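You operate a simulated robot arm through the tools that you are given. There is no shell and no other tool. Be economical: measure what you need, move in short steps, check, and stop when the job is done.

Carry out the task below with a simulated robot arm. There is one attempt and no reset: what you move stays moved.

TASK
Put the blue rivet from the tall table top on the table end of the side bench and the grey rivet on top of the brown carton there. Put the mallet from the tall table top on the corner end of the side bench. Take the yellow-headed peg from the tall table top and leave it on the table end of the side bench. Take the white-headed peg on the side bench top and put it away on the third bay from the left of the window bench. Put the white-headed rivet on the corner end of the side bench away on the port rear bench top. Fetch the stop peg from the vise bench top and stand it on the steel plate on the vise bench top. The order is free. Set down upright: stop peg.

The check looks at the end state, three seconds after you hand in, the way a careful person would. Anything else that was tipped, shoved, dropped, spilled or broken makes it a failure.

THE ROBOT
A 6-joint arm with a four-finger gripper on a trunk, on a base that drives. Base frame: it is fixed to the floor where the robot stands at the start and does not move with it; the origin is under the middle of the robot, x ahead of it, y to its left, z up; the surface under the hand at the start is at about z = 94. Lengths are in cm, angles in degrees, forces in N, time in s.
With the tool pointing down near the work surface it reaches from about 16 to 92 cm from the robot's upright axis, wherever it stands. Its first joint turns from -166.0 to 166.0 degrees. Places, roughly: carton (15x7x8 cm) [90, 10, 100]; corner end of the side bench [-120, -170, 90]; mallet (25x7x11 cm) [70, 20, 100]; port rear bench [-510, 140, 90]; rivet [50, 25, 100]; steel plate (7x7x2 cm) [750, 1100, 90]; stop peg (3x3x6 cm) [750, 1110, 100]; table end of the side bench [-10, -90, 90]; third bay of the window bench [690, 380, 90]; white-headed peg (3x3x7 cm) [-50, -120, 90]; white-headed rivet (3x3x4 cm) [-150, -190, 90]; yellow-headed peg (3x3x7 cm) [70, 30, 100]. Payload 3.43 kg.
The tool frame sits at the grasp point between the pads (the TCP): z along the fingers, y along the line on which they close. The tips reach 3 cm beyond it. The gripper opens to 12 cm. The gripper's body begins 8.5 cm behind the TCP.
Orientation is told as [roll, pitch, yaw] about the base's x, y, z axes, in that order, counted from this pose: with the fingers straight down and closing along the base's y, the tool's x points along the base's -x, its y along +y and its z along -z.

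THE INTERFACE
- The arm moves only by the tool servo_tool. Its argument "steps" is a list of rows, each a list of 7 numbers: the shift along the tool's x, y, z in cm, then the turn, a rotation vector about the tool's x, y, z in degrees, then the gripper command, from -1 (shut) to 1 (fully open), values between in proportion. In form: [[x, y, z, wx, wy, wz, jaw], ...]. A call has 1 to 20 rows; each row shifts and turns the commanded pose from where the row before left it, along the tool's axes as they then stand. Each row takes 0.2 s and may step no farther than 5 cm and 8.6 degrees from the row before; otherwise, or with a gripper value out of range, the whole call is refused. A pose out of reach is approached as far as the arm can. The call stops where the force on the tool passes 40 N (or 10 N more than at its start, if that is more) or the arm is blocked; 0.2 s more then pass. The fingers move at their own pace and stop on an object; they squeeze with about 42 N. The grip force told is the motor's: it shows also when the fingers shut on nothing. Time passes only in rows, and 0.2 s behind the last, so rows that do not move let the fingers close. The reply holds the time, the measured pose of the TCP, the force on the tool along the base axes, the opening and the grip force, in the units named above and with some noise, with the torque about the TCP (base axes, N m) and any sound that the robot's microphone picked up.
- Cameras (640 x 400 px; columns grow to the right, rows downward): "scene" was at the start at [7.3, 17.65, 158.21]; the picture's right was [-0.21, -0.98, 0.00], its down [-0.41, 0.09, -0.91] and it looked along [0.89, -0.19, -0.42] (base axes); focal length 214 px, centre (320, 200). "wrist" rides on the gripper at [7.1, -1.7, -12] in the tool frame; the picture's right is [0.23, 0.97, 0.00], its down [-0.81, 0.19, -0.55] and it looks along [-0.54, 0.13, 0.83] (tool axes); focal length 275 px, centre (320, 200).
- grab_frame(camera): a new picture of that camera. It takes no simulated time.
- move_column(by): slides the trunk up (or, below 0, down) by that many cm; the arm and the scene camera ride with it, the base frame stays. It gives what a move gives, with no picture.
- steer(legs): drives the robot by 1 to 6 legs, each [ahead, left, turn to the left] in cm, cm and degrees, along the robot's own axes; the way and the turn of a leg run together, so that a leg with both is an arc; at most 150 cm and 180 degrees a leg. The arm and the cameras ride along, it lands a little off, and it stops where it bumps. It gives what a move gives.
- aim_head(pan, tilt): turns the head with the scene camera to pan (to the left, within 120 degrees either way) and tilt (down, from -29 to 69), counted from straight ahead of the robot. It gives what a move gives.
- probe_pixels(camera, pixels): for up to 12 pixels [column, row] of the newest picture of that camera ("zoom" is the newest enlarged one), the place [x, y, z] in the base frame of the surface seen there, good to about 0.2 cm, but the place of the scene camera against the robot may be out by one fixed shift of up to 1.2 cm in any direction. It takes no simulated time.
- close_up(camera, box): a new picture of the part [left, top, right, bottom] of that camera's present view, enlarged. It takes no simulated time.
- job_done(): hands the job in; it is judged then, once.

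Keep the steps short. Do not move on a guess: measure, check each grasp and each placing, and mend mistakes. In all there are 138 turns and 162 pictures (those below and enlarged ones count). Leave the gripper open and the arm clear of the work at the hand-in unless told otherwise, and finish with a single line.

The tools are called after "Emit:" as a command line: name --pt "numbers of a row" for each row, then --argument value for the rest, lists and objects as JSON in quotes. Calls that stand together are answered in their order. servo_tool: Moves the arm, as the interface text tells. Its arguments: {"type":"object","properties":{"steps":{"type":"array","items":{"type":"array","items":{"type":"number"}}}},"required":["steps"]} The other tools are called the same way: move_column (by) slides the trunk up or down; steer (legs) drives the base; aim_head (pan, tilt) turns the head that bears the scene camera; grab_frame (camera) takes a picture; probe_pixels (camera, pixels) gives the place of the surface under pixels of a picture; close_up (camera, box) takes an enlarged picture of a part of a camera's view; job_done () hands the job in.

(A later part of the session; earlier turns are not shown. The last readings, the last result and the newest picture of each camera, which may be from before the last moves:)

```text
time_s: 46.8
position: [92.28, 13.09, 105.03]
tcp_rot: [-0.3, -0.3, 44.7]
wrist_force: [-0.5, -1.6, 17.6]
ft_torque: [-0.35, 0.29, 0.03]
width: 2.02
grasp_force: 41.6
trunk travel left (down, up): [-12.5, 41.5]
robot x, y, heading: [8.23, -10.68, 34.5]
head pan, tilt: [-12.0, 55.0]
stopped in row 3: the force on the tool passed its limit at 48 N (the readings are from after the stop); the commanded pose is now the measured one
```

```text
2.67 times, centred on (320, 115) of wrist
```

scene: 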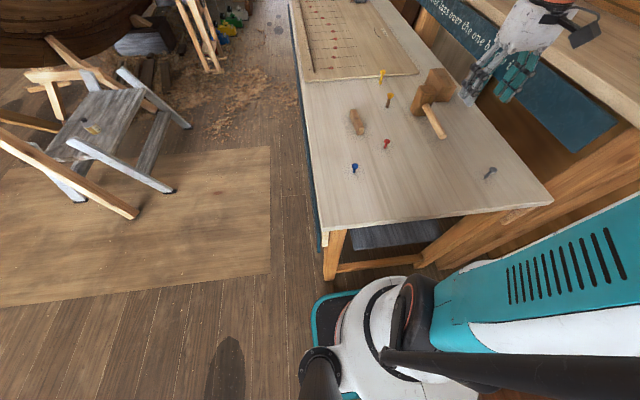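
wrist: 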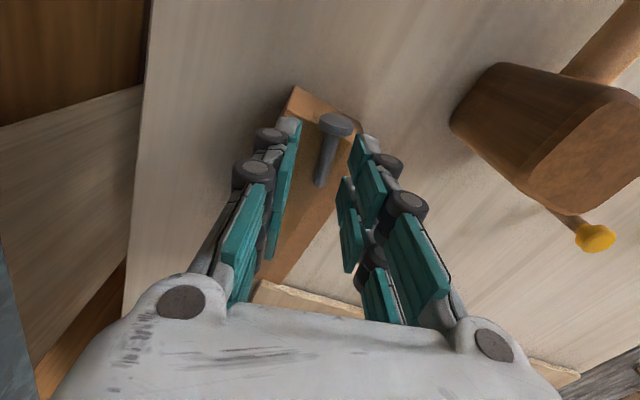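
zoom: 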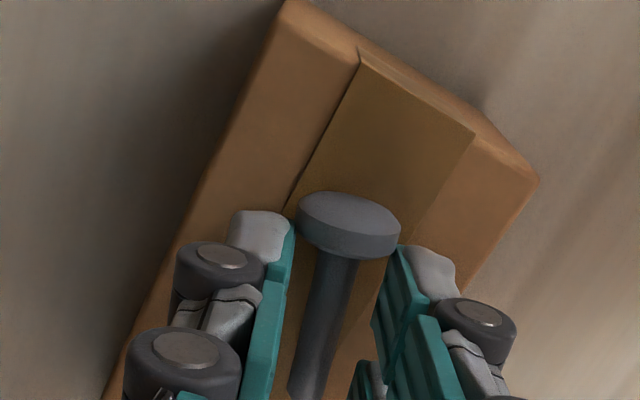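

It touched a little sooner (the shaft end rests on the top). I'll ease up, release and lift.

Emit:
servo_tool --pt "0 0 -0.1 0 0 0 -1" --pt "0 0 0 0 0 0 -0.5" --pt "0 0 0 0 0 0 -0.5" --pt "0 0 -2 0 0 0 -0.5" --pt "0 0 -4 0 0 0 -0.5" --pt "0 0 -4 0 0 0 -0.5" --pt "3 0 -4 0 0 0 -0.5"

Emit:
close_up --camera "wrist" --box '[200, 40, 440, 190]'

```text
time_s: 48.4
position: [90.4, 11.18, 119.06]
tcp_rot: [-0.2, -0.1, 44.9]
wrist_force: [0.5, 0.6, -0.4]
ft_torque: [0.0, -0.01, -0.01]
width: 2.97
grasp_force: 0.1
trunk travel left (down, up): [-12.5, 41.5]
robot x, y, heading: [8.56, -10.71, 34.0]
head pan, tilt: [-12.0, 55.0]
```

```text
2.67 times, centred on (320, 115) of wrist
```

zoom: 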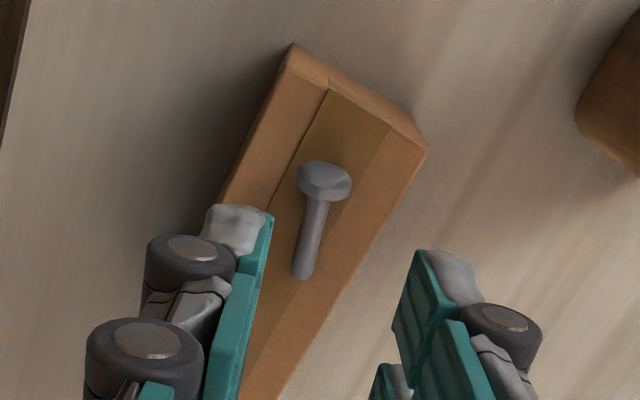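

The grey rivet now lies well inside the carton top. Next is the yellow-headed peg at [73.4,30.7]: moving above it, down to z≈108, and checking.

Emit:
servo_tool --pt "-0.28 4.3 0 0 0 0 0" --pt "-0.28 4.3 0 0 0 0 0" --pt "-0.28 4.3 0 0 0 0 0" --pt "-0.28 4.3 0 0 0 0 0" --pt "-0.28 4.3 0 0 0 0 0" --pt "-0.28 4.3 0 0 0 0 0" --pt "0 0 4 0 0 0 0" --pt "0 0 4 0 0 0 0" --pt "0 0 2 0 0 0 0" --pt "0 0 0 0 0 0 0"

Emit:
grab_frame --camera "wrist"

```text
time_s: 50.6
position: [73.62, 30.55, 108.69]
tcp_rot: [-0.1, -0.2, 44.8]
wrist_force: [-0.8, 0.3, 0.7]
ft_torque: [0.0, 0.03, 0.02]
width: 5.98
grasp_force: 0.0
trunk travel left (down, up): [-12.5, 41.5]
robot x, y, heading: [8.61, -10.8, 34.1]
head pan, tilt: [-12.0, 55.0]
```

```text
122 pictures are left
```

wrist: 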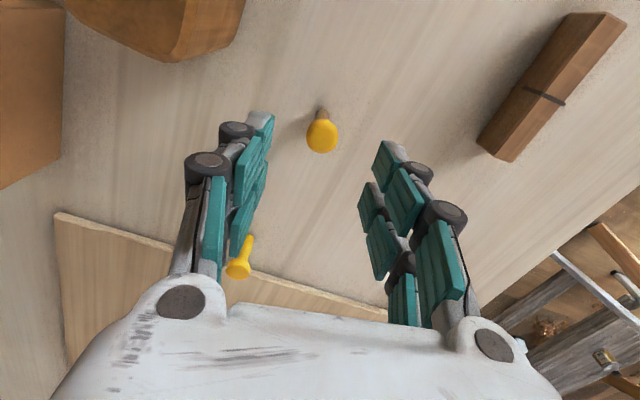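

Emit:
probe_pixels --camera "wrist" --pixels '[[323, 135], [312, 138], [334, 131], [321, 111]]'

Emit:
servo_tool --pt "0 0 4 0 0 0 0" --pt "0 0 4 0 0 0 0" --pt "0 0 2.2 0 0 0 0" --pt "0 0 0 0 0 0 -1" --pt "0 0 0 0 0 0 -1" --pt "0 0 0 0 0 0 -1"

Emit:
grab_frame --camera "wrist"

```text
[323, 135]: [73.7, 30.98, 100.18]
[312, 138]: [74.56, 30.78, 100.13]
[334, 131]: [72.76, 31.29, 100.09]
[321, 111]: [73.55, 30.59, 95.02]
```

```text
time_s: 52.0
position: [73.24, 30.41, 98.62]
tcp_rot: [-0.2, -0.2, 44.8]
wrist_force: [0.0, 0.4, 0.3]
ft_torque: [0.0, -0.03, 0.01]
width: 2.11
grasp_force: 41.6
trunk travel left (down, up): [-12.5, 41.5]
robot x, y, heading: [7.97, -10.64, 34.6]
head pan, tilt: [-12.0, 55.0]
```

```text
121 pictures are left
```

wrist: 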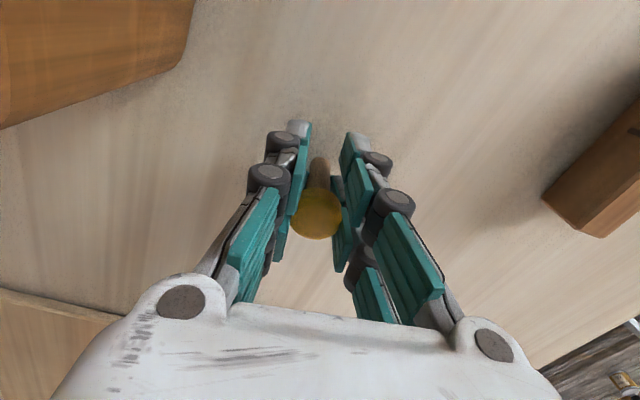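

Gripped. Lifting to z≈125, backing the robot off, then drawing the hand in before turning to the bench.

Emit:
servo_tool --pt "0 0 -5 0 0 0 -1" --pt "0 0 -5 0 0 0 -1" --pt "0 0 -5 0 0 0 -1" --pt "0 0 -5 0 0 0 -1" --pt "0 0 -5 0 0 0 -1" --pt "0 0 0 0 0 0 -1"

Emit:
steer --legs '[[-11.7, 14.8, 0]]'

Emit:
servo_tool --pt "4.3 0.97 0 0 0 0 -1" --pt "4.3 0.97 0 0 0 0 -1" --pt "4.3 0.97 0 0 0 0 -1" --pt "4.3 0.97 0 0 0 0 -1" --pt "4.3 0.97 0 0 0 0 -1" --pt "0 0 0 0 0 0 -1"

```text
time_s: 53.4
position: [72.79, 30.97, 123.77]
tcp_rot: [-0.2, -0.2, 44.7]
wrist_force: [-0.2, -0.3, -0.9]
ft_torque: [-0.02, -0.06, 0.01]
width: 2.13
grasp_force: 41.9
trunk travel left (down, up): [-12.5, 41.5]
robot x, y, heading: [8.67, -10.64, 34.2]
head pan, tilt: [-12.0, 55.0]
```

```text
time_s: 55.0
position: [54.9, 36.34, 123.84]
tcp_rot: [-0.2, -0.3, 44.6]
wrist_force: [0.1, -0.1, -0.3]
ft_torque: [0.01, 0.0, -0.01]
width: 2.14
grasp_force: 42.1
trunk travel left (down, up): [-12.5, 41.5]
robot x, y, heading: [-9.41, -4.85, 34.0]
head pan, tilt: [-12.0, 55.0]
```

```text
time_s: 56.4
position: [36.35, 24.71, 123.55]
tcp_rot: [-0.1, -0.2, 44.5]
wrist_force: [-0.7, -0.8, 0.1]
ft_torque: [0.03, -0.01, 0.01]
width: 2.14
grasp_force: 41.6
trunk travel left (down, up): [-12.5, 41.5]
robot x, y, heading: [-9.49, -5.26, 33.9]
head pan, tilt: [-12.0, 55.0]
```

Now turning right to face the side bench.

Emit:
steer --legs '[[0, 0, -105]]'

Emit:
aim_head --pan 0 --tilt 45

Emit:
grab_frame --camera "scene"

```text
time_s: 61.1
position: [8.94, -56.38, 123.49]
tcp_rot: [-0.2, -0.1, -58.3]
wrist_force: [0.2, 0.0, -0.4]
ft_torque: [0.0, -0.02, -0.03]
width: 2.17
grasp_force: 42.2
trunk travel left (down, up): [-12.5, 41.5]
robot x, y, heading: [-9.34, -5.3, -69.1]
head pan, tilt: [-12.0, 55.0]
```

```text
time_s: 61.9
position: [9.05, -56.45, 123.56]
tcp_rot: [-0.2, -0.2, -58.3]
wrist_force: [-0.1, 0.4, -1.0]
ft_torque: [0.03, 0.02, 0.03]
width: 2.17
grasp_force: 42.3
trunk travel left (down, up): [-12.5, 41.5]
robot x, y, heading: [-9.47, -4.68, -68.8]
head pan, tilt: [0.0, 45.0]
```

```text
120 pictures are left
```

scene: 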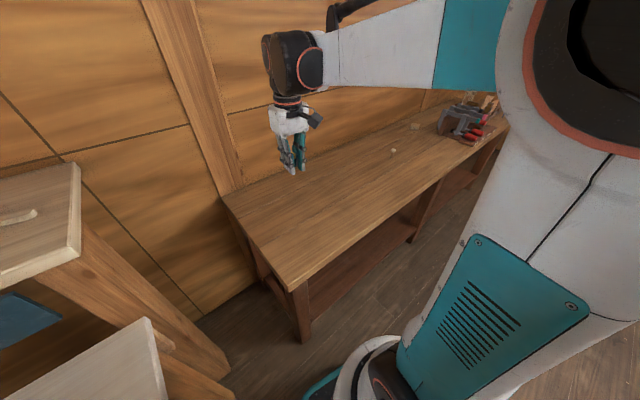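

Moving over [-5,-84], then down to z≈95 and checking the bench surface with the wrist camera.

Emit:
servo_tool --pt "-2.3 -3.77 0 0 0 0 -1" --pt "-2.3 -3.77 0 0 0 0 -1" --pt "-2.3 -3.77 0 0 0 0 -1" --pt "-2.3 -3.77 0 0 0 0 -1" --pt "-2.3 -3.77 0 0 0 0 -1" --pt "-2.3 -3.77 0 0 0 0 -1" --pt "-2.3 -3.77 0 0 0 0 -1" --pt "0 0 4.75 0 0 0 -1" --pt "0 0 4.75 0 0 0 -1" --pt "0 0 4.75 0 0 0 -1" --pt "0 0 4.75 0 0 0 -1" --pt "0 0 4.75 0 0 0 -1" --pt "0 0 4.75 0 0 0 -1" --pt "0 0 0 0 0 0 -1"

Emit:
grab_frame --camera "wrist"

Emit:
probe_pixels --camera "wrist" --pixels '[[320, 60], [450, 100], [200, 100]]'

```text
time_s: 64.8
position: [-5.12, -84.5, 94.95]
tcp_rot: [-0.3, -0.2, -58.3]
wrist_force: [0.0, -0.9, 0.5]
ft_torque: [0.02, -0.02, 0.0]
width: 2.16
grasp_force: 41.2
trunk travel left (down, up): [-12.5, 41.5]
robot x, y, heading: [-9.66, -5.16, -69.0]
head pan, tilt: [0.0, 45.0]
```

```text
119 pictures are left
```

wrist: 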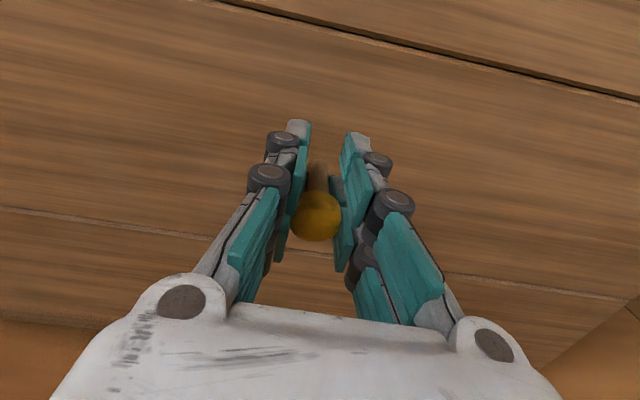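

```text
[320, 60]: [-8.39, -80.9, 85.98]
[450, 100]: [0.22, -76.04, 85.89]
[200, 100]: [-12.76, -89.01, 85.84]
```

Emit:
servo_tool --pt "0 0 2.5 0 0 0 -1" --pt "0 0 1.4 0 0 0 -1" --pt "0 0 0.2 0 0 0 -1" --pt "0 0 0 0 0 0 -1"

```text
time_s: 65.8
position: [-5.07, -84.19, 90.98]
tcp_rot: [-0.2, -0.2, -58.2]
wrist_force: [-0.3, -0.8, 0.2]
ft_torque: [-0.03, -0.01, 0.0]
width: 2.14
grasp_force: 42.1
trunk travel left (down, up): [-12.5, 41.5]
robot x, y, heading: [-9.6, -4.86, -69.1]
head pan, tilt: [0.0, 45.0]
```

Emit:
servo_tool --pt "0 0 0.1 0 0 0 -1" --pt "0 0 0.1 0 0 0 -1" --pt "0 0 0 0 0 0 -1"

```text
time_s: 66.7
position: [-4.94, -84.23, 90.62]
tcp_rot: [-0.2, -0.2, -58.3]
wrist_force: [0.3, 0.8, 0.4]
ft_torque: [0.0, 0.02, -0.01]
width: 2.15
grasp_force: 42.1
trunk travel left (down, up): [-12.5, 41.5]
robot x, y, heading: [-9.54, -4.97, -69.0]
head pan, tilt: [0.0, 45.0]
```

Emit:
servo_tool --pt "0 0 0.1 0 0 0 -1" --pt "0 0 0 0 0 0 -1"

```text
time_s: 67.2
position: [-4.94, -84.12, 90.73]
tcp_rot: [-0.3, -0.2, -58.3]
wrist_force: [0.6, -0.1, 0.1]
ft_torque: [-0.01, 0.0, -0.02]
width: 2.17
grasp_force: 41.7
trunk travel left (down, up): [-12.5, 41.5]
robot x, y, heading: [-9.83, -4.86, -69.0]
head pan, tilt: [0.0, 45.0]
```

Still no contact. Two more small steps.

Emit:
servo_tool --pt "0 0 0.1 0 0 0 -1" --pt "0 0 0.1 0 0 0 -1" --pt "0 0 0 0 0 0 -1"

```text
time_s: 68.0
position: [-4.99, -84.05, 90.55]
tcp_rot: [-0.3, -0.2, -58.3]
wrist_force: [-0.2, -0.7, 0.9]
ft_torque: [0.01, -0.01, 0.02]
width: 2.13
grasp_force: 42.2
trunk travel left (down, up): [-12.5, 41.5]
robot x, y, heading: [-9.63, -4.8, -68.9]
head pan, tilt: [0.0, 45.0]
```

Emit:
servo_tool --pt "0 0 0.08 0 0 0 -1" --pt "0 0 0 0 0 0 -0.5" --pt "0 0 0 0 0 0 -0.5" --pt "0 0 0 0 0 0 -0.3" --pt "0 0 -2 0 0 0 -0.3" --pt "0 0 -3 0 0 0 -0.3" --pt "0 0 -4 0 0 0 -0.3" --pt "0 0 -4 0 0 0 -0.3"

Emit:
grab_frame --camera "wrist"

```text
time_s: 69.8
position: [-4.97, -84.51, 103.45]
tcp_rot: [-0.2, -0.2, -58.3]
wrist_force: [-0.1, -0.8, -0.2]
ft_torque: [-0.03, -0.02, 0.01]
width: 4.19
grasp_force: 0.1
trunk travel left (down, up): [-12.5, 41.5]
robot x, y, heading: [-9.36, -4.78, -68.9]
head pan, tilt: [0.0, 45.0]
```

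```text
118 pictures are left
```

wrist: 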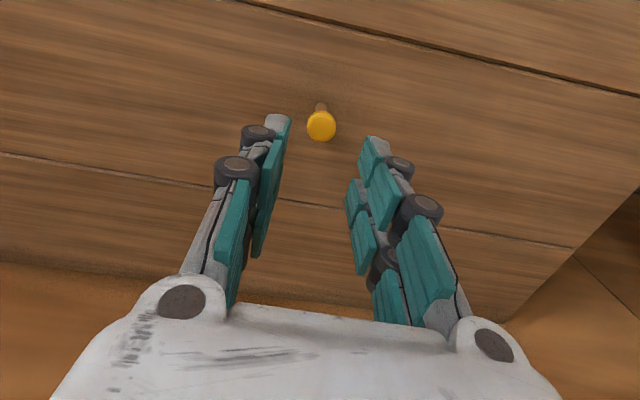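

The yellow peg stands upright on the bench. Raising, drawing in, and turning back towards the table for the blue rivet.

Emit:
servo_tool --pt "0 0 -4.4 0 0 0 -0.3" --pt "0 0 -4.4 0 0 0 -0.3" --pt "0 0 -4.4 0 0 0 -0.3" --pt "0 0 -4.4 0 0 0 -0.3" --pt "0 0 -4.4 0 0 0 -0.3" --pt "4.22 2.28 0 0 0 0 -0.3" --pt "4.22 2.28 0 0 0 0 -0.3" --pt "4.22 2.28 0 0 0 0 -0.3" --pt "4.22 2.28 0 0 0 0 -0.3" --pt "4.22 2.28 0 0 0 0 -0.3" --pt "0 0 0 0 0 0 -0.3"

Emit:
steer --legs '[[0, 0, 124]]'

Emit:
grab_frame --camera "wrist"

```text
time_s: 72.2
position: [-6.19, -59.78, 125.4]
tcp_rot: [-0.2, -0.2, -58.3]
wrist_force: [0.3, 1.0, 0.0]
ft_torque: [-0.03, 0.0, 0.0]
width: 4.21
grasp_force: 0.1
trunk travel left (down, up): [-12.5, 41.5]
robot x, y, heading: [-9.81, -5.1, -68.8]
head pan, tilt: [0.0, 45.0]
```

```text
time_s: 77.8
position: [33.46, 29.35, 125.26]
tcp_rot: [-0.2, -0.1, 66.8]
wrist_force: [-0.6, 0.1, -0.9]
ft_torque: [0.02, 0.06, 0.0]
width: 4.19
grasp_force: 0.1
trunk travel left (down, up): [-12.5, 41.5]
robot x, y, heading: [-9.55, -4.95, 56.3]
head pan, tilt: [0.0, 45.0]
```

```text
117 pictures are left
```

wrist: 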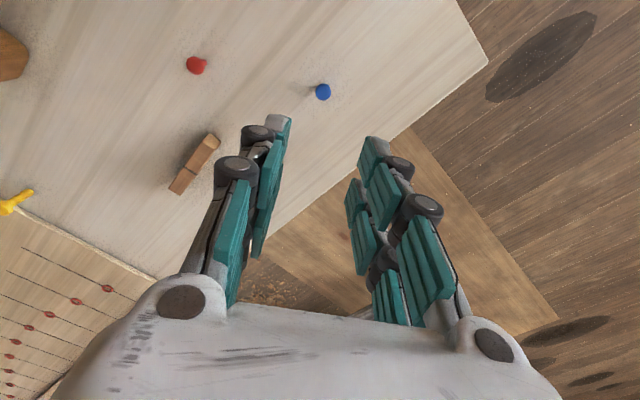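

The hand is almost above the blue rivet. I'll measure it at (323,92).

Emit:
probe_pixels --camera "wrist" --pixels '[[323, 92], [318, 94], [328, 89]]'

```text
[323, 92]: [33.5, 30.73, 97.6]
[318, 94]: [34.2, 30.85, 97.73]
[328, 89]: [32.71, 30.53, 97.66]
```

Emit:
servo_tool --pt "-1.24 0.53 3.5 0 0 0 -0.3" --pt "0 0 4.5 0 0 0 -0.3" --pt "0 0 4.5 0 0 0 -0.3" --pt "0 0 4.5 0 0 0 -0.2" --pt "0 0 0 0 0 0 -0.2"

Emit:
grab_frame --camera "wrist"

```text
time_s: 79.0
position: [33.21, 30.88, 108.39]
tcp_rot: [-0.1, -0.2, 66.8]
wrist_force: [0.6, -0.6, -0.2]
ft_torque: [-0.01, 0.01, -0.04]
width: 4.75
grasp_force: 0.1
trunk travel left (down, up): [-12.5, 41.5]
robot x, y, heading: [-9.69, -5.28, 56.1]
head pan, tilt: [0.0, 45.0]
```

```text
116 pictures are left
```

wrist: 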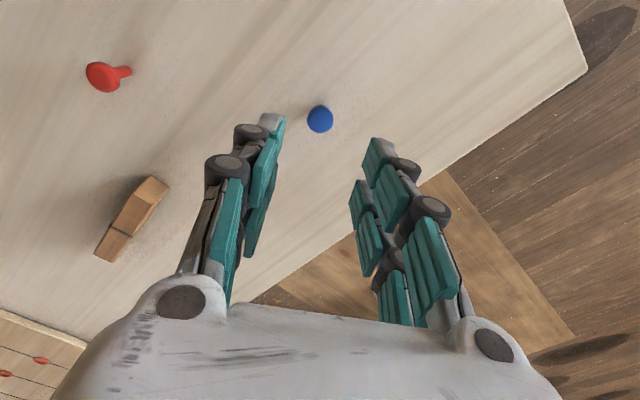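

Centred. Down to z 97.4, close, and lift to z≈125.

Emit:
servo_tool --pt "0 0 4 0 0 0 -0.2" --pt "0 0 4 0 0 0 -0.2" --pt "0 0 2.9 0 0 0 -0.2" --pt "0 0 0 0 0 0 -1" --pt "0 0 0 0 0 0 -1" --pt "0 0 0 0 0 0 -1"

Emit:
servo_tool --pt "0 0 -4.6 0 0 0 -1" --pt "0 0 -4.6 0 0 0 -1" --pt "0 0 -4.6 0 0 0 -1" --pt "0 0 -4.6 0 0 0 -1" --pt "0 0 -4.6 0 0 0 -1" --pt "0 0 -4.6 0 0 0 -1" --pt "0 0 0 0 0 0 -1"

Emit:
grab_frame --camera "wrist"

```text
time_s: 80.5
position: [33.27, 30.95, 97.53]
tcp_rot: [-0.2, -0.2, 66.8]
wrist_force: [0.5, -0.7, 0.3]
ft_torque: [-0.01, 0.0, -0.03]
width: 1.84
grasp_force: 41.7
trunk travel left (down, up): [-12.5, 41.5]
robot x, y, heading: [-9.71, -5.17, 56.3]
head pan, tilt: [0.0, 45.0]
```

```text
time_s: 82.0
position: [33.25, 30.67, 124.98]
tcp_rot: [-0.2, -0.2, 66.8]
wrist_force: [0.4, -0.7, 0.0]
ft_torque: [0.0, -0.01, -0.02]
width: 1.8
grasp_force: 42.1
trunk travel left (down, up): [-12.5, 41.5]
robot x, y, heading: [-9.72, -4.98, 56.3]
head pan, tilt: [0.0, 45.0]
```

```text
115 pictures are left
```

wrist: 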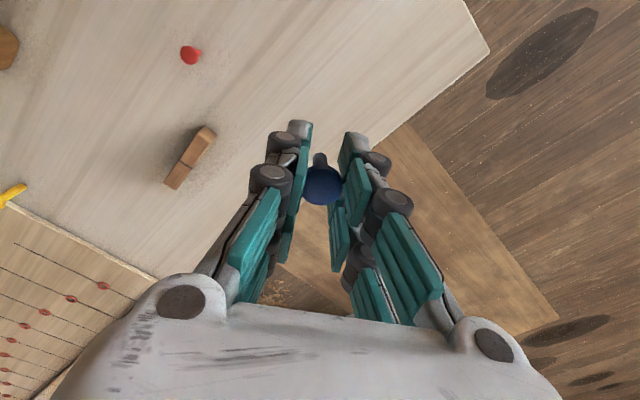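

Blue rivet held. Turning to the bench.

Emit:
steer --legs '[[0, 0, -124]]'

```text
time_s: 87.6
position: [-3.23, -60.52, 125.1]
tcp_rot: [-0.2, -0.2, -56.4]
wrist_force: [-0.9, -0.3, -0.1]
ft_torque: [-0.01, 0.01, 0.0]
width: 1.71
grasp_force: 42.3
trunk travel left (down, up): [-12.5, 41.5]
robot x, y, heading: [-9.77, -5.02, -67.1]
head pan, tilt: [0.0, 45.0]
```

Emit:
servo_tool --pt "-4.35 -0.43 0 0 0 0 -1" --pt "-4.35 -0.43 0 0 0 0 -1" --pt "-4.35 -0.43 0 0 0 0 -1" --pt "-4.35 -0.43 0 0 0 0 -1" --pt "0 0 5 0 0 0 -1" --pt "0 0 5 0 0 0 -1" --pt "0 0 5 0 0 0 -1" --pt "0 0 5 0 0 0 -1" --pt "0 0 5 0 0 0 -1" --pt "0 0 5 0 0 0 -1" --pt "0 0 4 0 0 0 -1" --pt "0 0 1 0 0 0 -1" --pt "0 0 0 0 0 0 -1"

Emit:
grab_frame --camera "wrist"

```text
time_s: 90.4
position: [5.03, -76.04, 89.86]
tcp_rot: [-0.2, -0.2, -56.4]
wrist_force: [-0.1, -0.2, 0.5]
ft_torque: [0.01, 0.0, -0.01]
width: 1.71
grasp_force: 41.9
trunk travel left (down, up): [-12.5, 41.5]
robot x, y, heading: [-9.55, -4.94, -66.9]
head pan, tilt: [0.0, 45.0]
```

```text
114 pictures are left
```

wrist: 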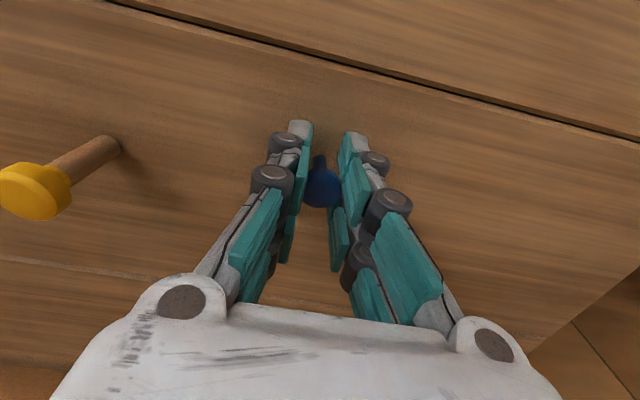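

Emit:
servo_tool --pt "0 0 0.15 0 0 0 -1" --pt "0 0 0.1 0 0 0 -1" --pt "0 0 0.1 0 0 0 -1" --pt "0 0 0 0 0 0 -1"

```text
time_s: 91.4
position: [4.79, -76.15, 89.68]
tcp_rot: [-0.2, -0.2, -56.4]
wrist_force: [-0.4, 0.0, -0.5]
ft_torque: [0.03, 0.02, 0.02]
width: 1.73
grasp_force: 42.0
trunk travel left (down, up): [-12.5, 41.5]
robot x, y, heading: [-9.51, -5.4, -66.9]
head pan, tilt: [0.0, 45.0]
```

Emit:
servo_tool --pt "0 0 0.1 0 0 0 -1" --pt "0 0 0.1 0 0 0 -1" --pt "0 0 0 0 0 0 -1"

```text
time_s: 92.2
position: [4.96, -76.15, 89.47]
tcp_rot: [-0.2, -0.3, -56.4]
wrist_force: [0.2, 0.1, 0.5]
ft_torque: [-0.03, -0.01, -0.01]
width: 1.75
grasp_force: 42.6
trunk travel left (down, up): [-12.5, 41.5]
robot x, y, heading: [-9.65, -5.25, -67.0]
head pan, tilt: [0.0, 45.0]
```

Within a millimetre of contact. Releasing and lifting.

Emit:
servo_tool --pt "0 0 0.06 0 0 0 -1" --pt "0 0 0 0 0 0 -0.5" --pt "0 0 0 0 0 0 -0.4" --pt "0 0 0 0 0 0 -0.4" --pt "0 0 -2 0 0 0 -0.4" --pt "0 0 -3 0 0 0 -0.4" --pt "0 0 -4 0 0 0 -0.4" --pt "0 0 -4 0 0 0 -0.4"

Emit:
grab_frame --camera "wrist"

```text
time_s: 94.0
position: [4.89, -75.93, 102.16]
tcp_rot: [-0.1, -0.3, -56.4]
wrist_force: [-0.2, -0.4, 0.5]
ft_torque: [0.03, 0.0, -0.01]
width: 3.62
grasp_force: 0.1
trunk travel left (down, up): [-12.5, 41.5]
robot x, y, heading: [-9.8, -5.19, -66.9]
head pan, tilt: [0.0, 45.0]
```

```text
113 pictures are left
```

wrist: 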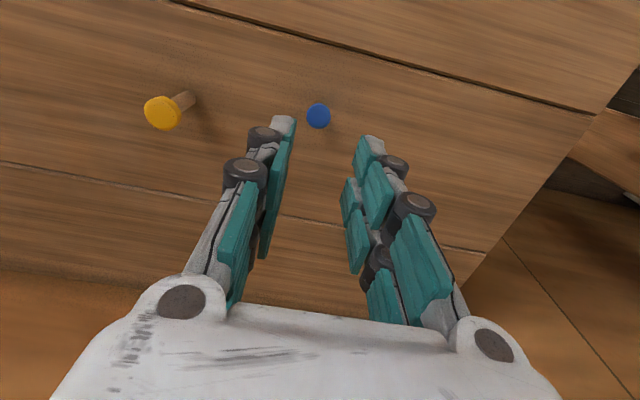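

Both stand upright. Next is the mallet: raising, drawing in, and turning back to the table.

Emit:
servo_tool --pt "0 0 -4.6 0 0 0 -0.3" --pt "0 0 -4.6 0 0 0 -0.3" --pt "0 0 -4.6 0 0 0 -0.3" --pt "0 0 -4.6 0 0 0 -0.3" --pt "0 0 -4.6 0 0 0 -0.3" --pt "3.95 1.6 0 0 0 0 0" --pt "3.95 1.6 0 0 0 0 0.5" --pt "3.95 1.6 0 0 0 0 1" --pt "3.95 1.6 0 0 0 0 1" --pt "0 0 0 0 0 0 1"

Emit:
steer --legs '[[0, 0, 100], [10, -2, 0]]'

Emit:
grab_frame --camera "wrist"

```text
time_s: 96.2
position: [1.28, -59.34, 125.18]
tcp_rot: [-0.2, -0.2, -56.4]
wrist_force: [-0.5, -0.3, 0.5]
ft_torque: [-0.04, 0.01, -0.01]
width: 11.99
grasp_force: 0.1
trunk travel left (down, up): [-12.5, 41.5]
robot x, y, heading: [-9.73, -4.6, -66.8]
head pan, tilt: [0.0, 45.0]
```

```text
time_s: 101.6
position: [51.32, 20.01, 125.17]
tcp_rot: [-0.4, -0.2, 44.4]
wrist_force: [0.0, -0.3, 0.1]
ft_torque: [-0.03, 0.06, 0.0]
width: 12.0
grasp_force: 0.1
trunk travel left (down, up): [-12.5, 41.5]
robot x, y, heading: [-0.55, -0.9, 33.7]
head pan, tilt: [0.0, 45.0]
```

```text
112 pictures are left
```

wrist: 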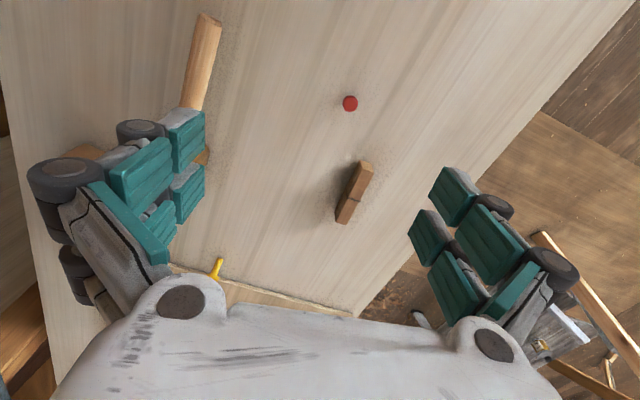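

Emit:
servo_tool --pt "-2.75 -3.25 0 0 0 0 1" --pt "-2.75 -3.25 0 0 0 0 1" --pt "-2.75 -3.25 0 0 0 0 1" --pt "-2.75 -3.25 0 0 0 0 1" --pt "-2.75 -3.25 0 0 0 0 1" --pt "-2.75 -3.25 0 0 0 0 1" --pt "0 0 2 0 0 5.7 1" --pt "0 0 2 0 0 5.7 1" --pt "0 0 0 0 0 0 1"

Emit:
grab_frame --camera "wrist"

```text
time_s: 103.6
position: [76.72, 17.61, 121.22]
tcp_rot: [-0.2, -0.2, 32.9]
wrist_force: [0.1, 0.0, 0.3]
ft_torque: [0.05, 0.05, -0.01]
width: 12.01
grasp_force: 0.0
trunk travel left (down, up): [-12.5, 41.5]
robot x, y, heading: [-0.04, -0.98, 33.7]
head pan, tilt: [0.0, 45.0]
```

```text
111 pictures are left
```

wrist: 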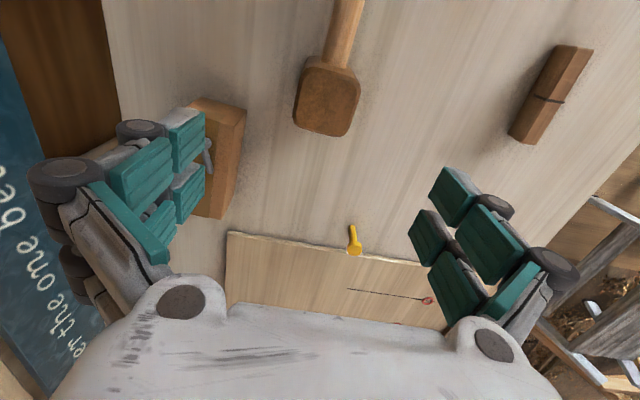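

Emit:
probe_pixels --camera "wrist" --pixels '[[310, 72], [357, 78], [345, 134], [297, 122], [328, 102], [340, 50], [350, 10], [337, 30], [362, 30]]'

```text
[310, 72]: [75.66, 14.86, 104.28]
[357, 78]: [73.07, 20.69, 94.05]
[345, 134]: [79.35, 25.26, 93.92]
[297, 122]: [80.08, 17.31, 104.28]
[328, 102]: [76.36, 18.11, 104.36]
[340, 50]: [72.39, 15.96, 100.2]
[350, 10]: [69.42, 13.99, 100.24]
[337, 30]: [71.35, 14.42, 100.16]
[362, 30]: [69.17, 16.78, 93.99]
```

The mallet head is about 5.6 cm wide; I need a 0.9 cm shift to the left. Then down to z≈99 and close.

Emit:
servo_tool --pt "0 0.9 4 0 0 0 1" --pt "0 0 4.5 0 0 0 1" --pt "0 0 4.5 0 0 0 1" --pt "0 0 4.5 0 0 0 1" --pt "0 0 4.5 0 0 0 1" --pt "0 0 0 0 0 0 1" --pt "0 0 0 0 0 0 -1" --pt "0 0 0 0 0 0 -1" --pt "0 0 0 0 0 0 -1" --pt "0 0 0 0 0 0 -1"

Emit:
grab_frame --camera "wrist"

```text
time_s: 105.8
position: [76.32, 18.14, 99.28]
tcp_rot: [-0.2, -0.2, 33.0]
wrist_force: [-1.3, -0.4, -0.1]
ft_torque: [0.05, 0.12, 0.04]
width: 6.34
grasp_force: 41.8
trunk travel left (down, up): [-12.5, 41.5]
robot x, y, heading: [0.02, -0.84, 34.0]
head pan, tilt: [0.0, 45.0]
```

```text
110 pictures are left
```

wrist: 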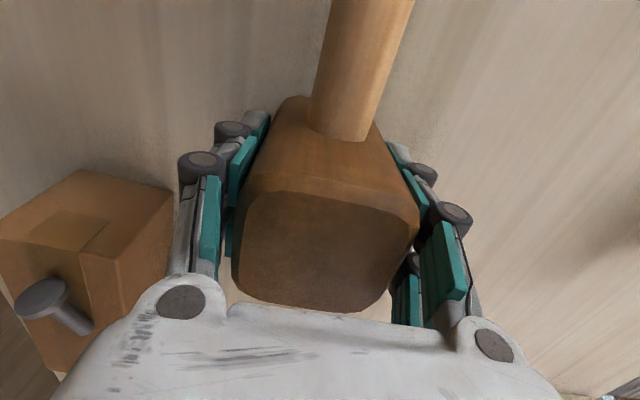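

Gripped (6.34 cm). Lifting a little to check the hold, then up to z≈125.

Emit:
servo_tool --pt "0 0 -2 0 0 0 -1" --pt "0 0 -3 0 0 0 -1" --pt "0 0 -4.2 0 0 0 -1" --pt "0 0 -4.2 0 0 0 -1" --pt "0 0 -4.2 0 0 0 -1" --pt "0 0 -4.2 0 0 0 -1" --pt "0 0 -4.2 0 0 0 -1" --pt "0 0 0 0 0 0 -1"

Emit:
grab_frame --camera "wrist"

```text
time_s: 107.6
position: [76.36, 18.33, 125.55]
tcp_rot: [-0.2, -0.1, 33.1]
wrist_force: [0.7, 0.4, -2.7]
ft_torque: [0.06, -0.03, 0.0]
width: 6.37
grasp_force: 41.6
trunk travel left (down, up): [-12.5, 41.5]
robot x, y, heading: [0.07, -0.98, 33.6]
head pan, tilt: [0.0, 45.0]
```

```text
109 pictures are left
```

wrist: 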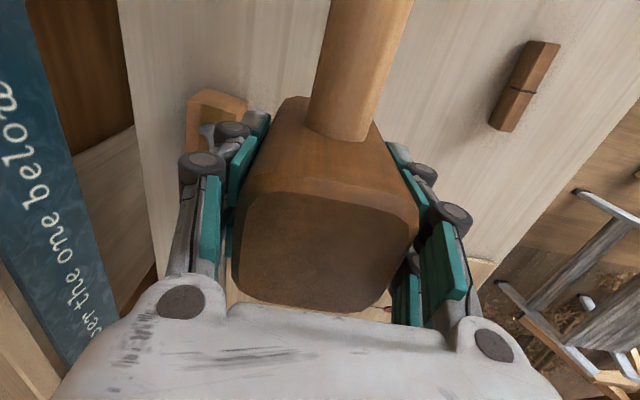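

Firm hold (2.7 N weight), handle towards the robot. I'll back off, draw in a bit, and turn right so I can see along the bench.

Emit:
steer --legs '[[-10, 2, 0]]'

Emit:
servo_tool --pt "3.8 1.3 0 0 0 0 -1" --pt "3.8 1.3 0 0 0 0 -1" --pt "3.8 1.3 0 0 0 0 -1" --pt "3.8 1.3 0 0 0 0 -1" --pt "3.8 1.3 0 0 0 0 -1" --pt "0 0 0 0 0 0 -1"

Emit:
steer --legs '[[0, 0, -140]]'

Emit:
aim_head --pan 0 --tilt 30

Emit:
grab_frame --camera "scene"

```text
time_s: 108.7
position: [66.86, 14.22, 125.51]
tcp_rot: [-0.2, -0.3, 32.9]
wrist_force: [-0.5, 1.0, -3.3]
ft_torque: [0.03, -0.06, 0.02]
width: 6.37
grasp_force: 42.3
trunk travel left (down, up): [-12.5, 41.5]
robot x, y, heading: [-9.23, -5.06, 33.8]
head pan, tilt: [0.0, 45.0]
```

```text
time_s: 110.1
position: [47.24, 9.18, 125.41]
tcp_rot: [-0.2, -0.3, 33.0]
wrist_force: [-0.2, 0.1, -3.5]
ft_torque: [0.03, -0.09, -0.04]
width: 6.36
grasp_force: 41.9
trunk travel left (down, up): [-12.5, 41.5]
robot x, y, heading: [-9.78, -4.83, 33.9]
head pan, tilt: [0.0, 45.0]
```

```text
time_s: 116.3
position: [-43.61, -52.77, 125.4]
tcp_rot: [-0.1, -0.3, -106.5]
wrist_force: [-0.4, 0.0, -3.4]
ft_torque: [-0.09, 0.04, 0.02]
width: 6.36
grasp_force: 41.6
trunk travel left (down, up): [-12.5, 41.5]
robot x, y, heading: [-9.74, -4.72, -105.6]
head pan, tilt: [0.0, 45.0]
```

```text
time_s: 117.1
position: [-43.45, -52.73, 125.41]
tcp_rot: [-0.2, -0.2, -106.5]
wrist_force: [1.0, 0.8, -2.9]
ft_torque: [-0.08, 0.0, 0.02]
width: 6.37
grasp_force: 41.7
trunk travel left (down, up): [-12.5, 41.5]
robot x, y, heading: [-9.48, -4.94, -105.4]
head pan, tilt: [0.0, 30.0]
```

```text
108 pictures are left
```

scene: 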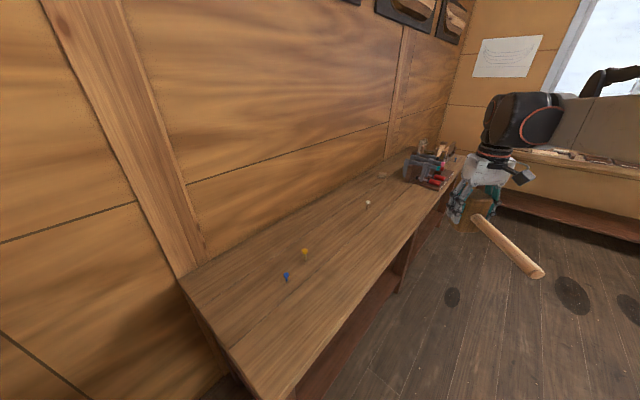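

The corner end lies ahead, past the clamp rack, with another bench at the far wall. I'll measure those before driving.

Emit:
probe_pixels --camera "scene" --pixels '[[545, 162], [600, 175], [520, 200], [620, 235], [440, 170], [445, 150], [455, 165], [383, 176], [367, 204], [590, 270], [560, 152], [416, 148]]'

Emit:
close_up --camera "scene" --box '[340, 110, 640, 298]'

```text
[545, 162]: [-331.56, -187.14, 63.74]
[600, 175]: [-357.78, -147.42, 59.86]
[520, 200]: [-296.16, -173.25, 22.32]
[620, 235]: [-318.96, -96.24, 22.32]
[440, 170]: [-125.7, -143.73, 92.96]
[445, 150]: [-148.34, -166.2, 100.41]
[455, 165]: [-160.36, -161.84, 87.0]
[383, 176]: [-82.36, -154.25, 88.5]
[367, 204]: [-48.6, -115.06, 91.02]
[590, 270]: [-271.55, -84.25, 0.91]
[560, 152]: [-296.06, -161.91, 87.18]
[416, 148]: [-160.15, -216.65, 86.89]
```

```text
2.13 times, centred on (490, 204) of scene
```

zoom: 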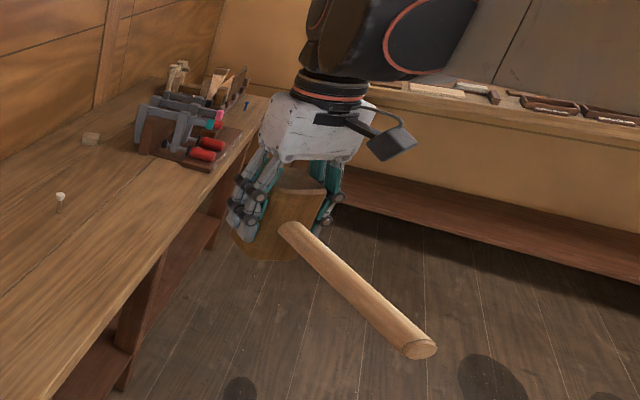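

Emit:
steer --legs '[[0, 0, -35], [80, -5, 0], [75, -5, 0]]'

Emit:
aim_head --pan 60 --tilt 35

Emit:
grab_frame --camera "scene"

```text
time_s: 126.6
position: [-191.14, -109.59, 125.4]
tcp_rot: [-0.1, -0.2, -143.5]
wrist_force: [-0.8, 0.0, -4.1]
ft_torque: [-0.06, 0.02, 0.01]
width: 6.36
grasp_force: 42.3
trunk travel left (down, up): [-12.5, 41.5]
robot x, y, heading: [-135.21, -92.03, -142.9]
head pan, tilt: [0.0, 30.0]
```

```text
time_s: 127.9
position: [-191.24, -109.56, 125.37]
tcp_rot: [-0.1, -0.1, -143.4]
wrist_force: [0.4, 0.2, -4.2]
ft_torque: [-0.03, 0.08, 0.04]
width: 6.36
grasp_force: 42.3
trunk travel left (down, up): [-12.5, 41.5]
robot x, y, heading: [-135.5, -92.03, -142.8]
head pan, tilt: [60.0, 35.0]
```

```text
106 pictures are left
```

scene: 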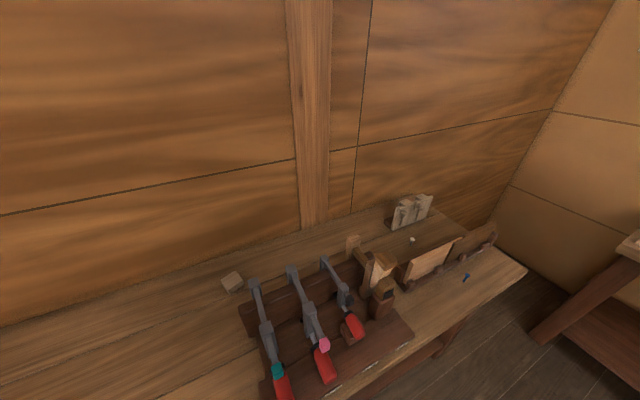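

Emit:
close_up --camera "scene" --box '[320, 180, 540, 318]'

Emit:
probe_pixels --camera "scene" --pixels '[[411, 239], [465, 278], [525, 268], [440, 298], [400, 330], [435, 205], [465, 237], [495, 240], [352, 240], [360, 215], [480, 285], [445, 340]]'

```text
2.90 times, centred on (430, 249) of scene
```

zoom: 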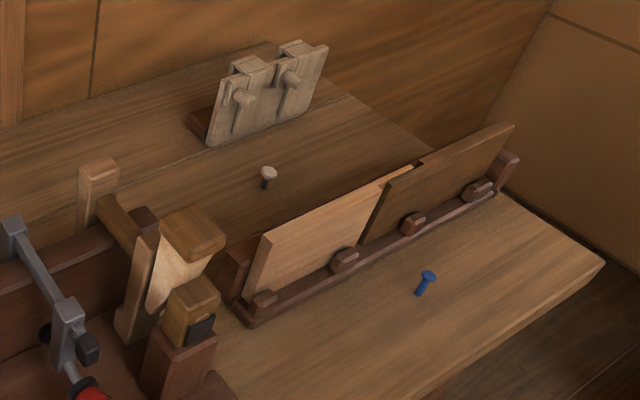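

```text
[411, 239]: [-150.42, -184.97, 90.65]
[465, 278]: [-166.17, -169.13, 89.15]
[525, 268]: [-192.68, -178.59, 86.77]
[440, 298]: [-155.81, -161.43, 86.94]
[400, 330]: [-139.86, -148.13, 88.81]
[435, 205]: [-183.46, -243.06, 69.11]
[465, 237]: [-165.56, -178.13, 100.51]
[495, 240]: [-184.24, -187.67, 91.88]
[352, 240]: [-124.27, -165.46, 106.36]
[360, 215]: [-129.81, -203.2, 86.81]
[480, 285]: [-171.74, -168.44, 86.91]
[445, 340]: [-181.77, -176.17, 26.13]
```

The corner end is crowded with clamps, a panel rack, a blue decoy rivet, and the white-headed rivet at [-150,-185]. I'll move closer to the bench and look down on it for a free patch near [-120,-170].

Emit:
steer --legs '[[0, 10, 0]]'

Emit:
aim_head --pan 90 --tilt 45

Emit:
grab_frame --camera "scene"

```text
time_s: 129.0
position: [-185.0, -117.56, 125.41]
tcp_rot: [-0.2, -0.3, -143.5]
wrist_force: [0.1, -0.9, -2.9]
ft_torque: [0.01, 0.09, -0.01]
width: 6.36
grasp_force: 41.6
trunk travel left (down, up): [-12.5, 41.5]
robot x, y, heading: [-129.22, -99.98, -142.3]
head pan, tilt: [60.0, 35.0]
```

```text
time_s: 130.0
position: [-184.97, -117.56, 125.46]
tcp_rot: [-0.2, -0.2, -143.6]
wrist_force: [-1.1, 0.0, -3.9]
ft_torque: [-0.05, 0.02, 0.0]
width: 6.35
grasp_force: 42.3
trunk travel left (down, up): [-12.5, 41.5]
robot x, y, heading: [-128.87, -100.18, -142.7]
head pan, tilt: [90.0, 45.0]
```

```text
104 pictures are left
```

scene: 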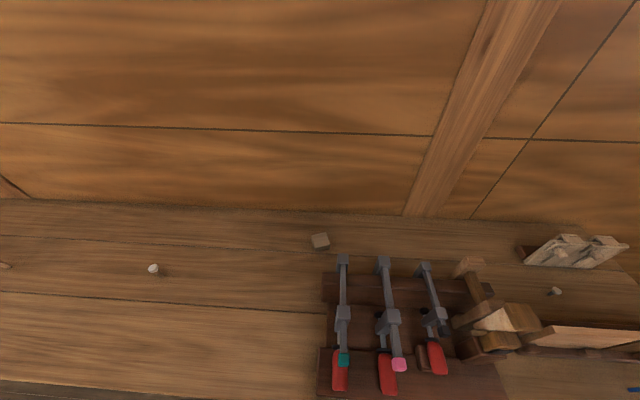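

Emit:
probe_pixels --camera "scene" --pixels '[[320, 238], [318, 249], [400, 240], [450, 245], [400, 225], [500, 260], [290, 280], [290, 340], [330, 290], [300, 310], [220, 300], [555, 291]]'

Emit:
close_up --camera "scene" --box '[280, 200, 600, 400]'

```text
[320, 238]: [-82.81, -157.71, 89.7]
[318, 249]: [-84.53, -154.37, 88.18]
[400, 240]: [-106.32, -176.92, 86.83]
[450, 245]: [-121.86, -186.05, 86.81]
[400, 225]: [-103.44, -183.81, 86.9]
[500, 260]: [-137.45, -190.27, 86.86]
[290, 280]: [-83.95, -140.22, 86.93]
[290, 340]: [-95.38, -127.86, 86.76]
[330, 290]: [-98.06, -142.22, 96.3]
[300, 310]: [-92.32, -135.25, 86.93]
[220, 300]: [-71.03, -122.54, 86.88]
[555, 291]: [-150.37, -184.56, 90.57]
```

```text
2.00 times, centred on (440, 300) of scene
```

zoom: 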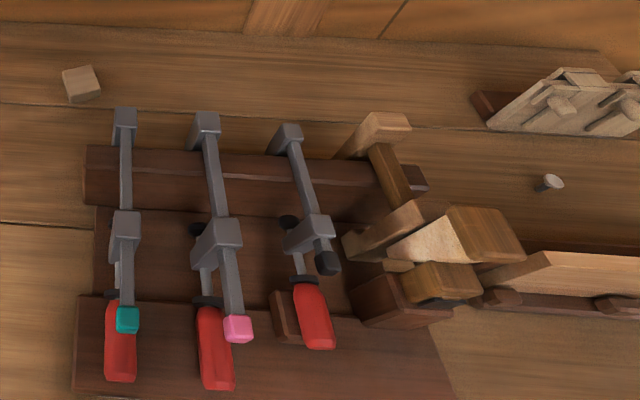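

There is a free strip behind the clamps along the wall around [-118,-185]. I'll measure what borders it.

Emit:
probe_pixels --camera "scene" --pixels '[[342, 258], [383, 260], [424, 265], [467, 262], [470, 270], [480, 278], [520, 248], [430, 221], [410, 219], [340, 275], [400, 272], [535, 262]]'

```text
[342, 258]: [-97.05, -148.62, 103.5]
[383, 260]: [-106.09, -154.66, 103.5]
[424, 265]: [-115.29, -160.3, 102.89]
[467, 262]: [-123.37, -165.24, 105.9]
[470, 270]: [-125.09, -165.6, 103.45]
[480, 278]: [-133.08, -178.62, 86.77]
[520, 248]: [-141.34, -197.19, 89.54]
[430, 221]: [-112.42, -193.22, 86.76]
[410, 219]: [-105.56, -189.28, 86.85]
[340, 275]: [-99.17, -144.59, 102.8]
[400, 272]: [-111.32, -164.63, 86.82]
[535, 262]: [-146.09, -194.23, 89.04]
```

The strip is 28 cm wide, with the wall at one side and the clamps (top 103.5) at the other. I'll carry the mallet at z 125 to above [-119,-180], keeping its handle parallel to the bench.

Emit:
servo_tool --pt "0.85 4.7 0 0 0 0 -1" --pt "0.85 4.7 0 0 0 0 -1" --pt "0.85 4.7 0 0 0 0 -1" --pt "0.85 4.7 0 0 0 0 -1" --pt "0.85 4.7 0 0 0 0 -1" --pt "0.85 4.7 0 0 0 0 -1" --pt "0.85 4.7 0 0 0 0 -1" --pt "0.85 4.7 0 0 0 0 -1" --pt "0.85 4.7 0 0 0 0 -1" --pt "0.85 4.7 0 0 0 0 -1" --pt "0.85 4.7 0 0 0 0 -1" --pt "0.85 4.7 0 0 0 0 -1" --pt "0.85 4.7 0 0 0 0 -1" --pt "0.85 4.7 0 0 0 0 -1" --pt "0.85 4.7 0 0 0 0 -1" --pt "0.85 4.7 0 0 0 0 -1" --pt "0.85 4.7 0 0 0 0 -1" --pt "0.85 4.7 0 0 0 0 -1" --pt "0.8 4.6 0 0 0 0 -1" --pt "0 0 0 0 0 3.5 -1"

Emit:
grab_frame --camera "wrist"

Emit:
grab_frame --camera "scene"

```text
time_s: 134.2
position: [-119.02, -180.12, 124.84]
tcp_rot: [-0.2, -0.3, -146.9]
wrist_force: [0.6, -0.4, -3.2]
ft_torque: [-0.01, 0.05, -0.02]
width: 6.37
grasp_force: 41.7
trunk travel left (down, up): [-12.5, 41.5]
robot x, y, heading: [-129.06, -99.7, -142.4]
head pan, tilt: [90.0, 45.0]
```

```text
102 pictures are left
```

wrist: 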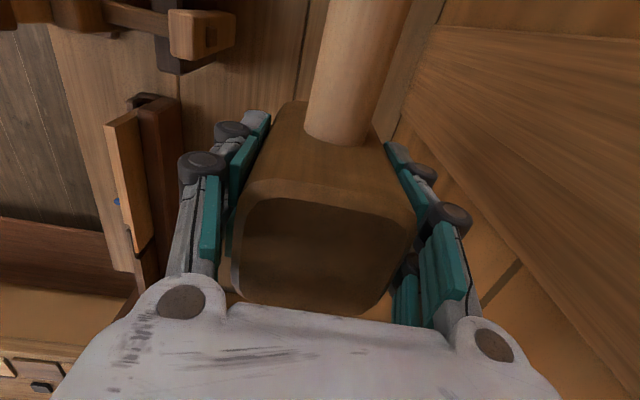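

```text
101 pictures are left
```

scene: 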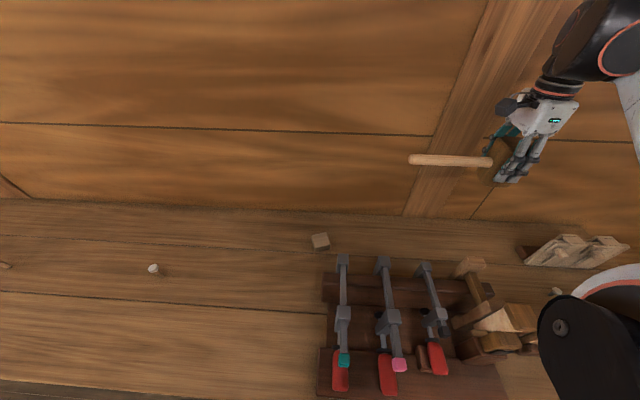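

Path is clear. Descending to z≈92.3.

Emit:
servo_tool --pt "0 0 4.65 0 0 0 -1" --pt "0 0 4.65 0 0 0 -1" --pt "0 0 4.65 0 0 0 -1" --pt "0 0 4.65 0 0 0 -1" --pt "0 0 4.65 0 0 0 -1" --pt "0 0 4.65 0 0 0 -1" --pt "0 0 4.6 0 0 0 -1" --pt "0 0 0 0 0 0 -1"

Emit:
grab_frame --camera "scene"

```text
time_s: 136.0
position: [-119.11, -179.76, 92.67]
tcp_rot: [-0.2, -0.1, -147.0]
wrist_force: [0.2, -0.2, -2.6]
ft_torque: [-0.02, 0.06, -0.02]
width: 6.36
grasp_force: 42.2
trunk travel left (down, up): [-12.5, 41.5]
robot x, y, heading: [-129.02, -100.02, -142.7]
head pan, tilt: [90.0, 45.0]
```

```text
100 pictures are left
```

scene: 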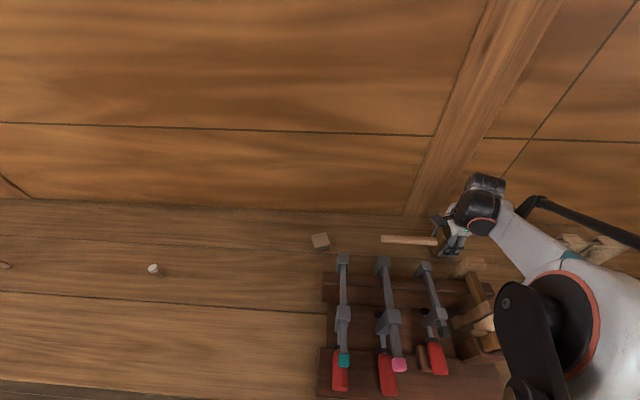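

Emit:
servo_tool --pt "0 0 0.5 0 0 0 -1" --pt "0 0 0.4 0 0 0 -1" --pt "0 0 0.2 0 0 0 -1" --pt "0 0 0 0 0 0 -1"

```text
time_s: 137.0
position: [-119.16, -179.87, 91.62]
tcp_rot: [-0.2, -0.3, -147.0]
wrist_force: [-0.5, 0.4, -4.0]
ft_torque: [-0.06, 0.06, -0.04]
width: 6.37
grasp_force: 42.1
trunk travel left (down, up): [-12.5, 41.5]
robot x, y, heading: [-129.04, -99.72, -142.3]
head pan, tilt: [90.0, 45.0]
```

Emit:
servo_tool --pt "0 0 0.12 0 0 0 -1" --pt "0 0 0.12 0 0 0 -1" --pt "0 0 0.12 0 0 0 -1" --pt "0 0 0 0 0 0 -1"

```text
time_s: 138.0
position: [-119.26, -179.71, 91.41]
tcp_rot: [0.0, -0.3, -147.0]
wrist_force: [2.0, -16.7, 35.0]
ft_torque: [-0.28, -0.57, -0.29]
width: 6.37
grasp_force: 41.7
trunk travel left (down, up): [-12.5, 41.5]
robot x, y, heading: [-129.15, -100.2, -142.7]
head pan, tilt: [90.0, 45.0]
```

Contact at 35 N. Easing up 0.15 cm, opening, then lifting straight up.

Emit:
servo_tool --pt "0 0 -0.15 0 0 0 -1" --pt "0 0 0 0 0 0 0.6" --pt "0 0 0 0 0 0 0.6" --pt "0 0 0 0 0 0 0.6" --pt "0 0 -4 0 0 0 0.6" --pt "0 0 -4.5 0 0 0 0.6" --pt "0 0 -4.5 0 0 0 0.6" --pt "0 0 -4.5 0 0 0 0.6" --pt "0 0 -4.5 0 0 0 0.6" --pt "0 0 -4.5 0 0 0 0.6"

Emit:
grab_frame --camera "wrist"

Emit:
grab_frame --camera "scene"

```text
time_s: 140.2
position: [-119.17, -179.77, 118.09]
tcp_rot: [-0.2, -0.4, -147.0]
wrist_force: [0.0, -0.3, 0.2]
ft_torque: [-0.01, -0.02, 0.0]
width: 9.64
grasp_force: 0.4
trunk travel left (down, up): [-12.5, 41.5]
robot x, y, heading: [-129.12, -100.25, -142.6]
head pan, tilt: [90.0, 45.0]
```

```text
99 pictures are left
```

wrist: 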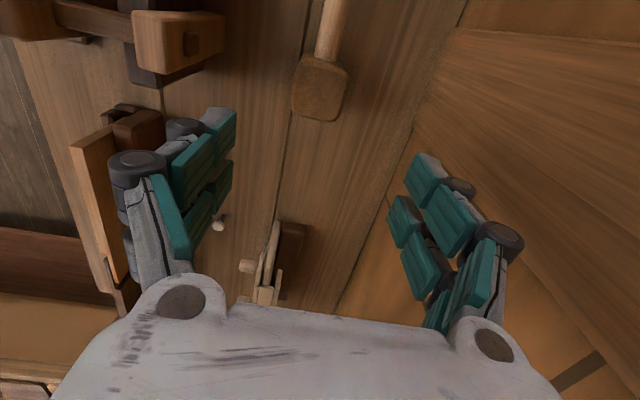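

```text
98 pictures are left
```

scene: 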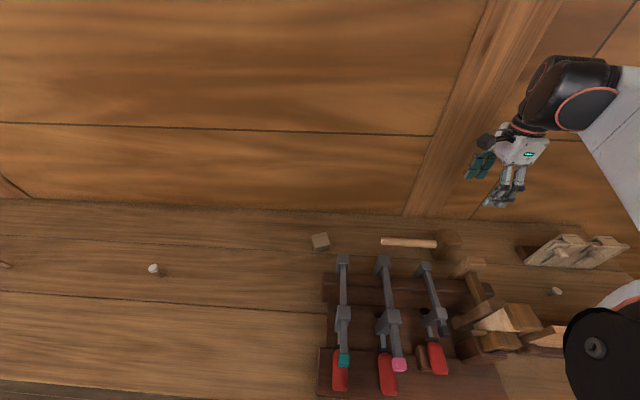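

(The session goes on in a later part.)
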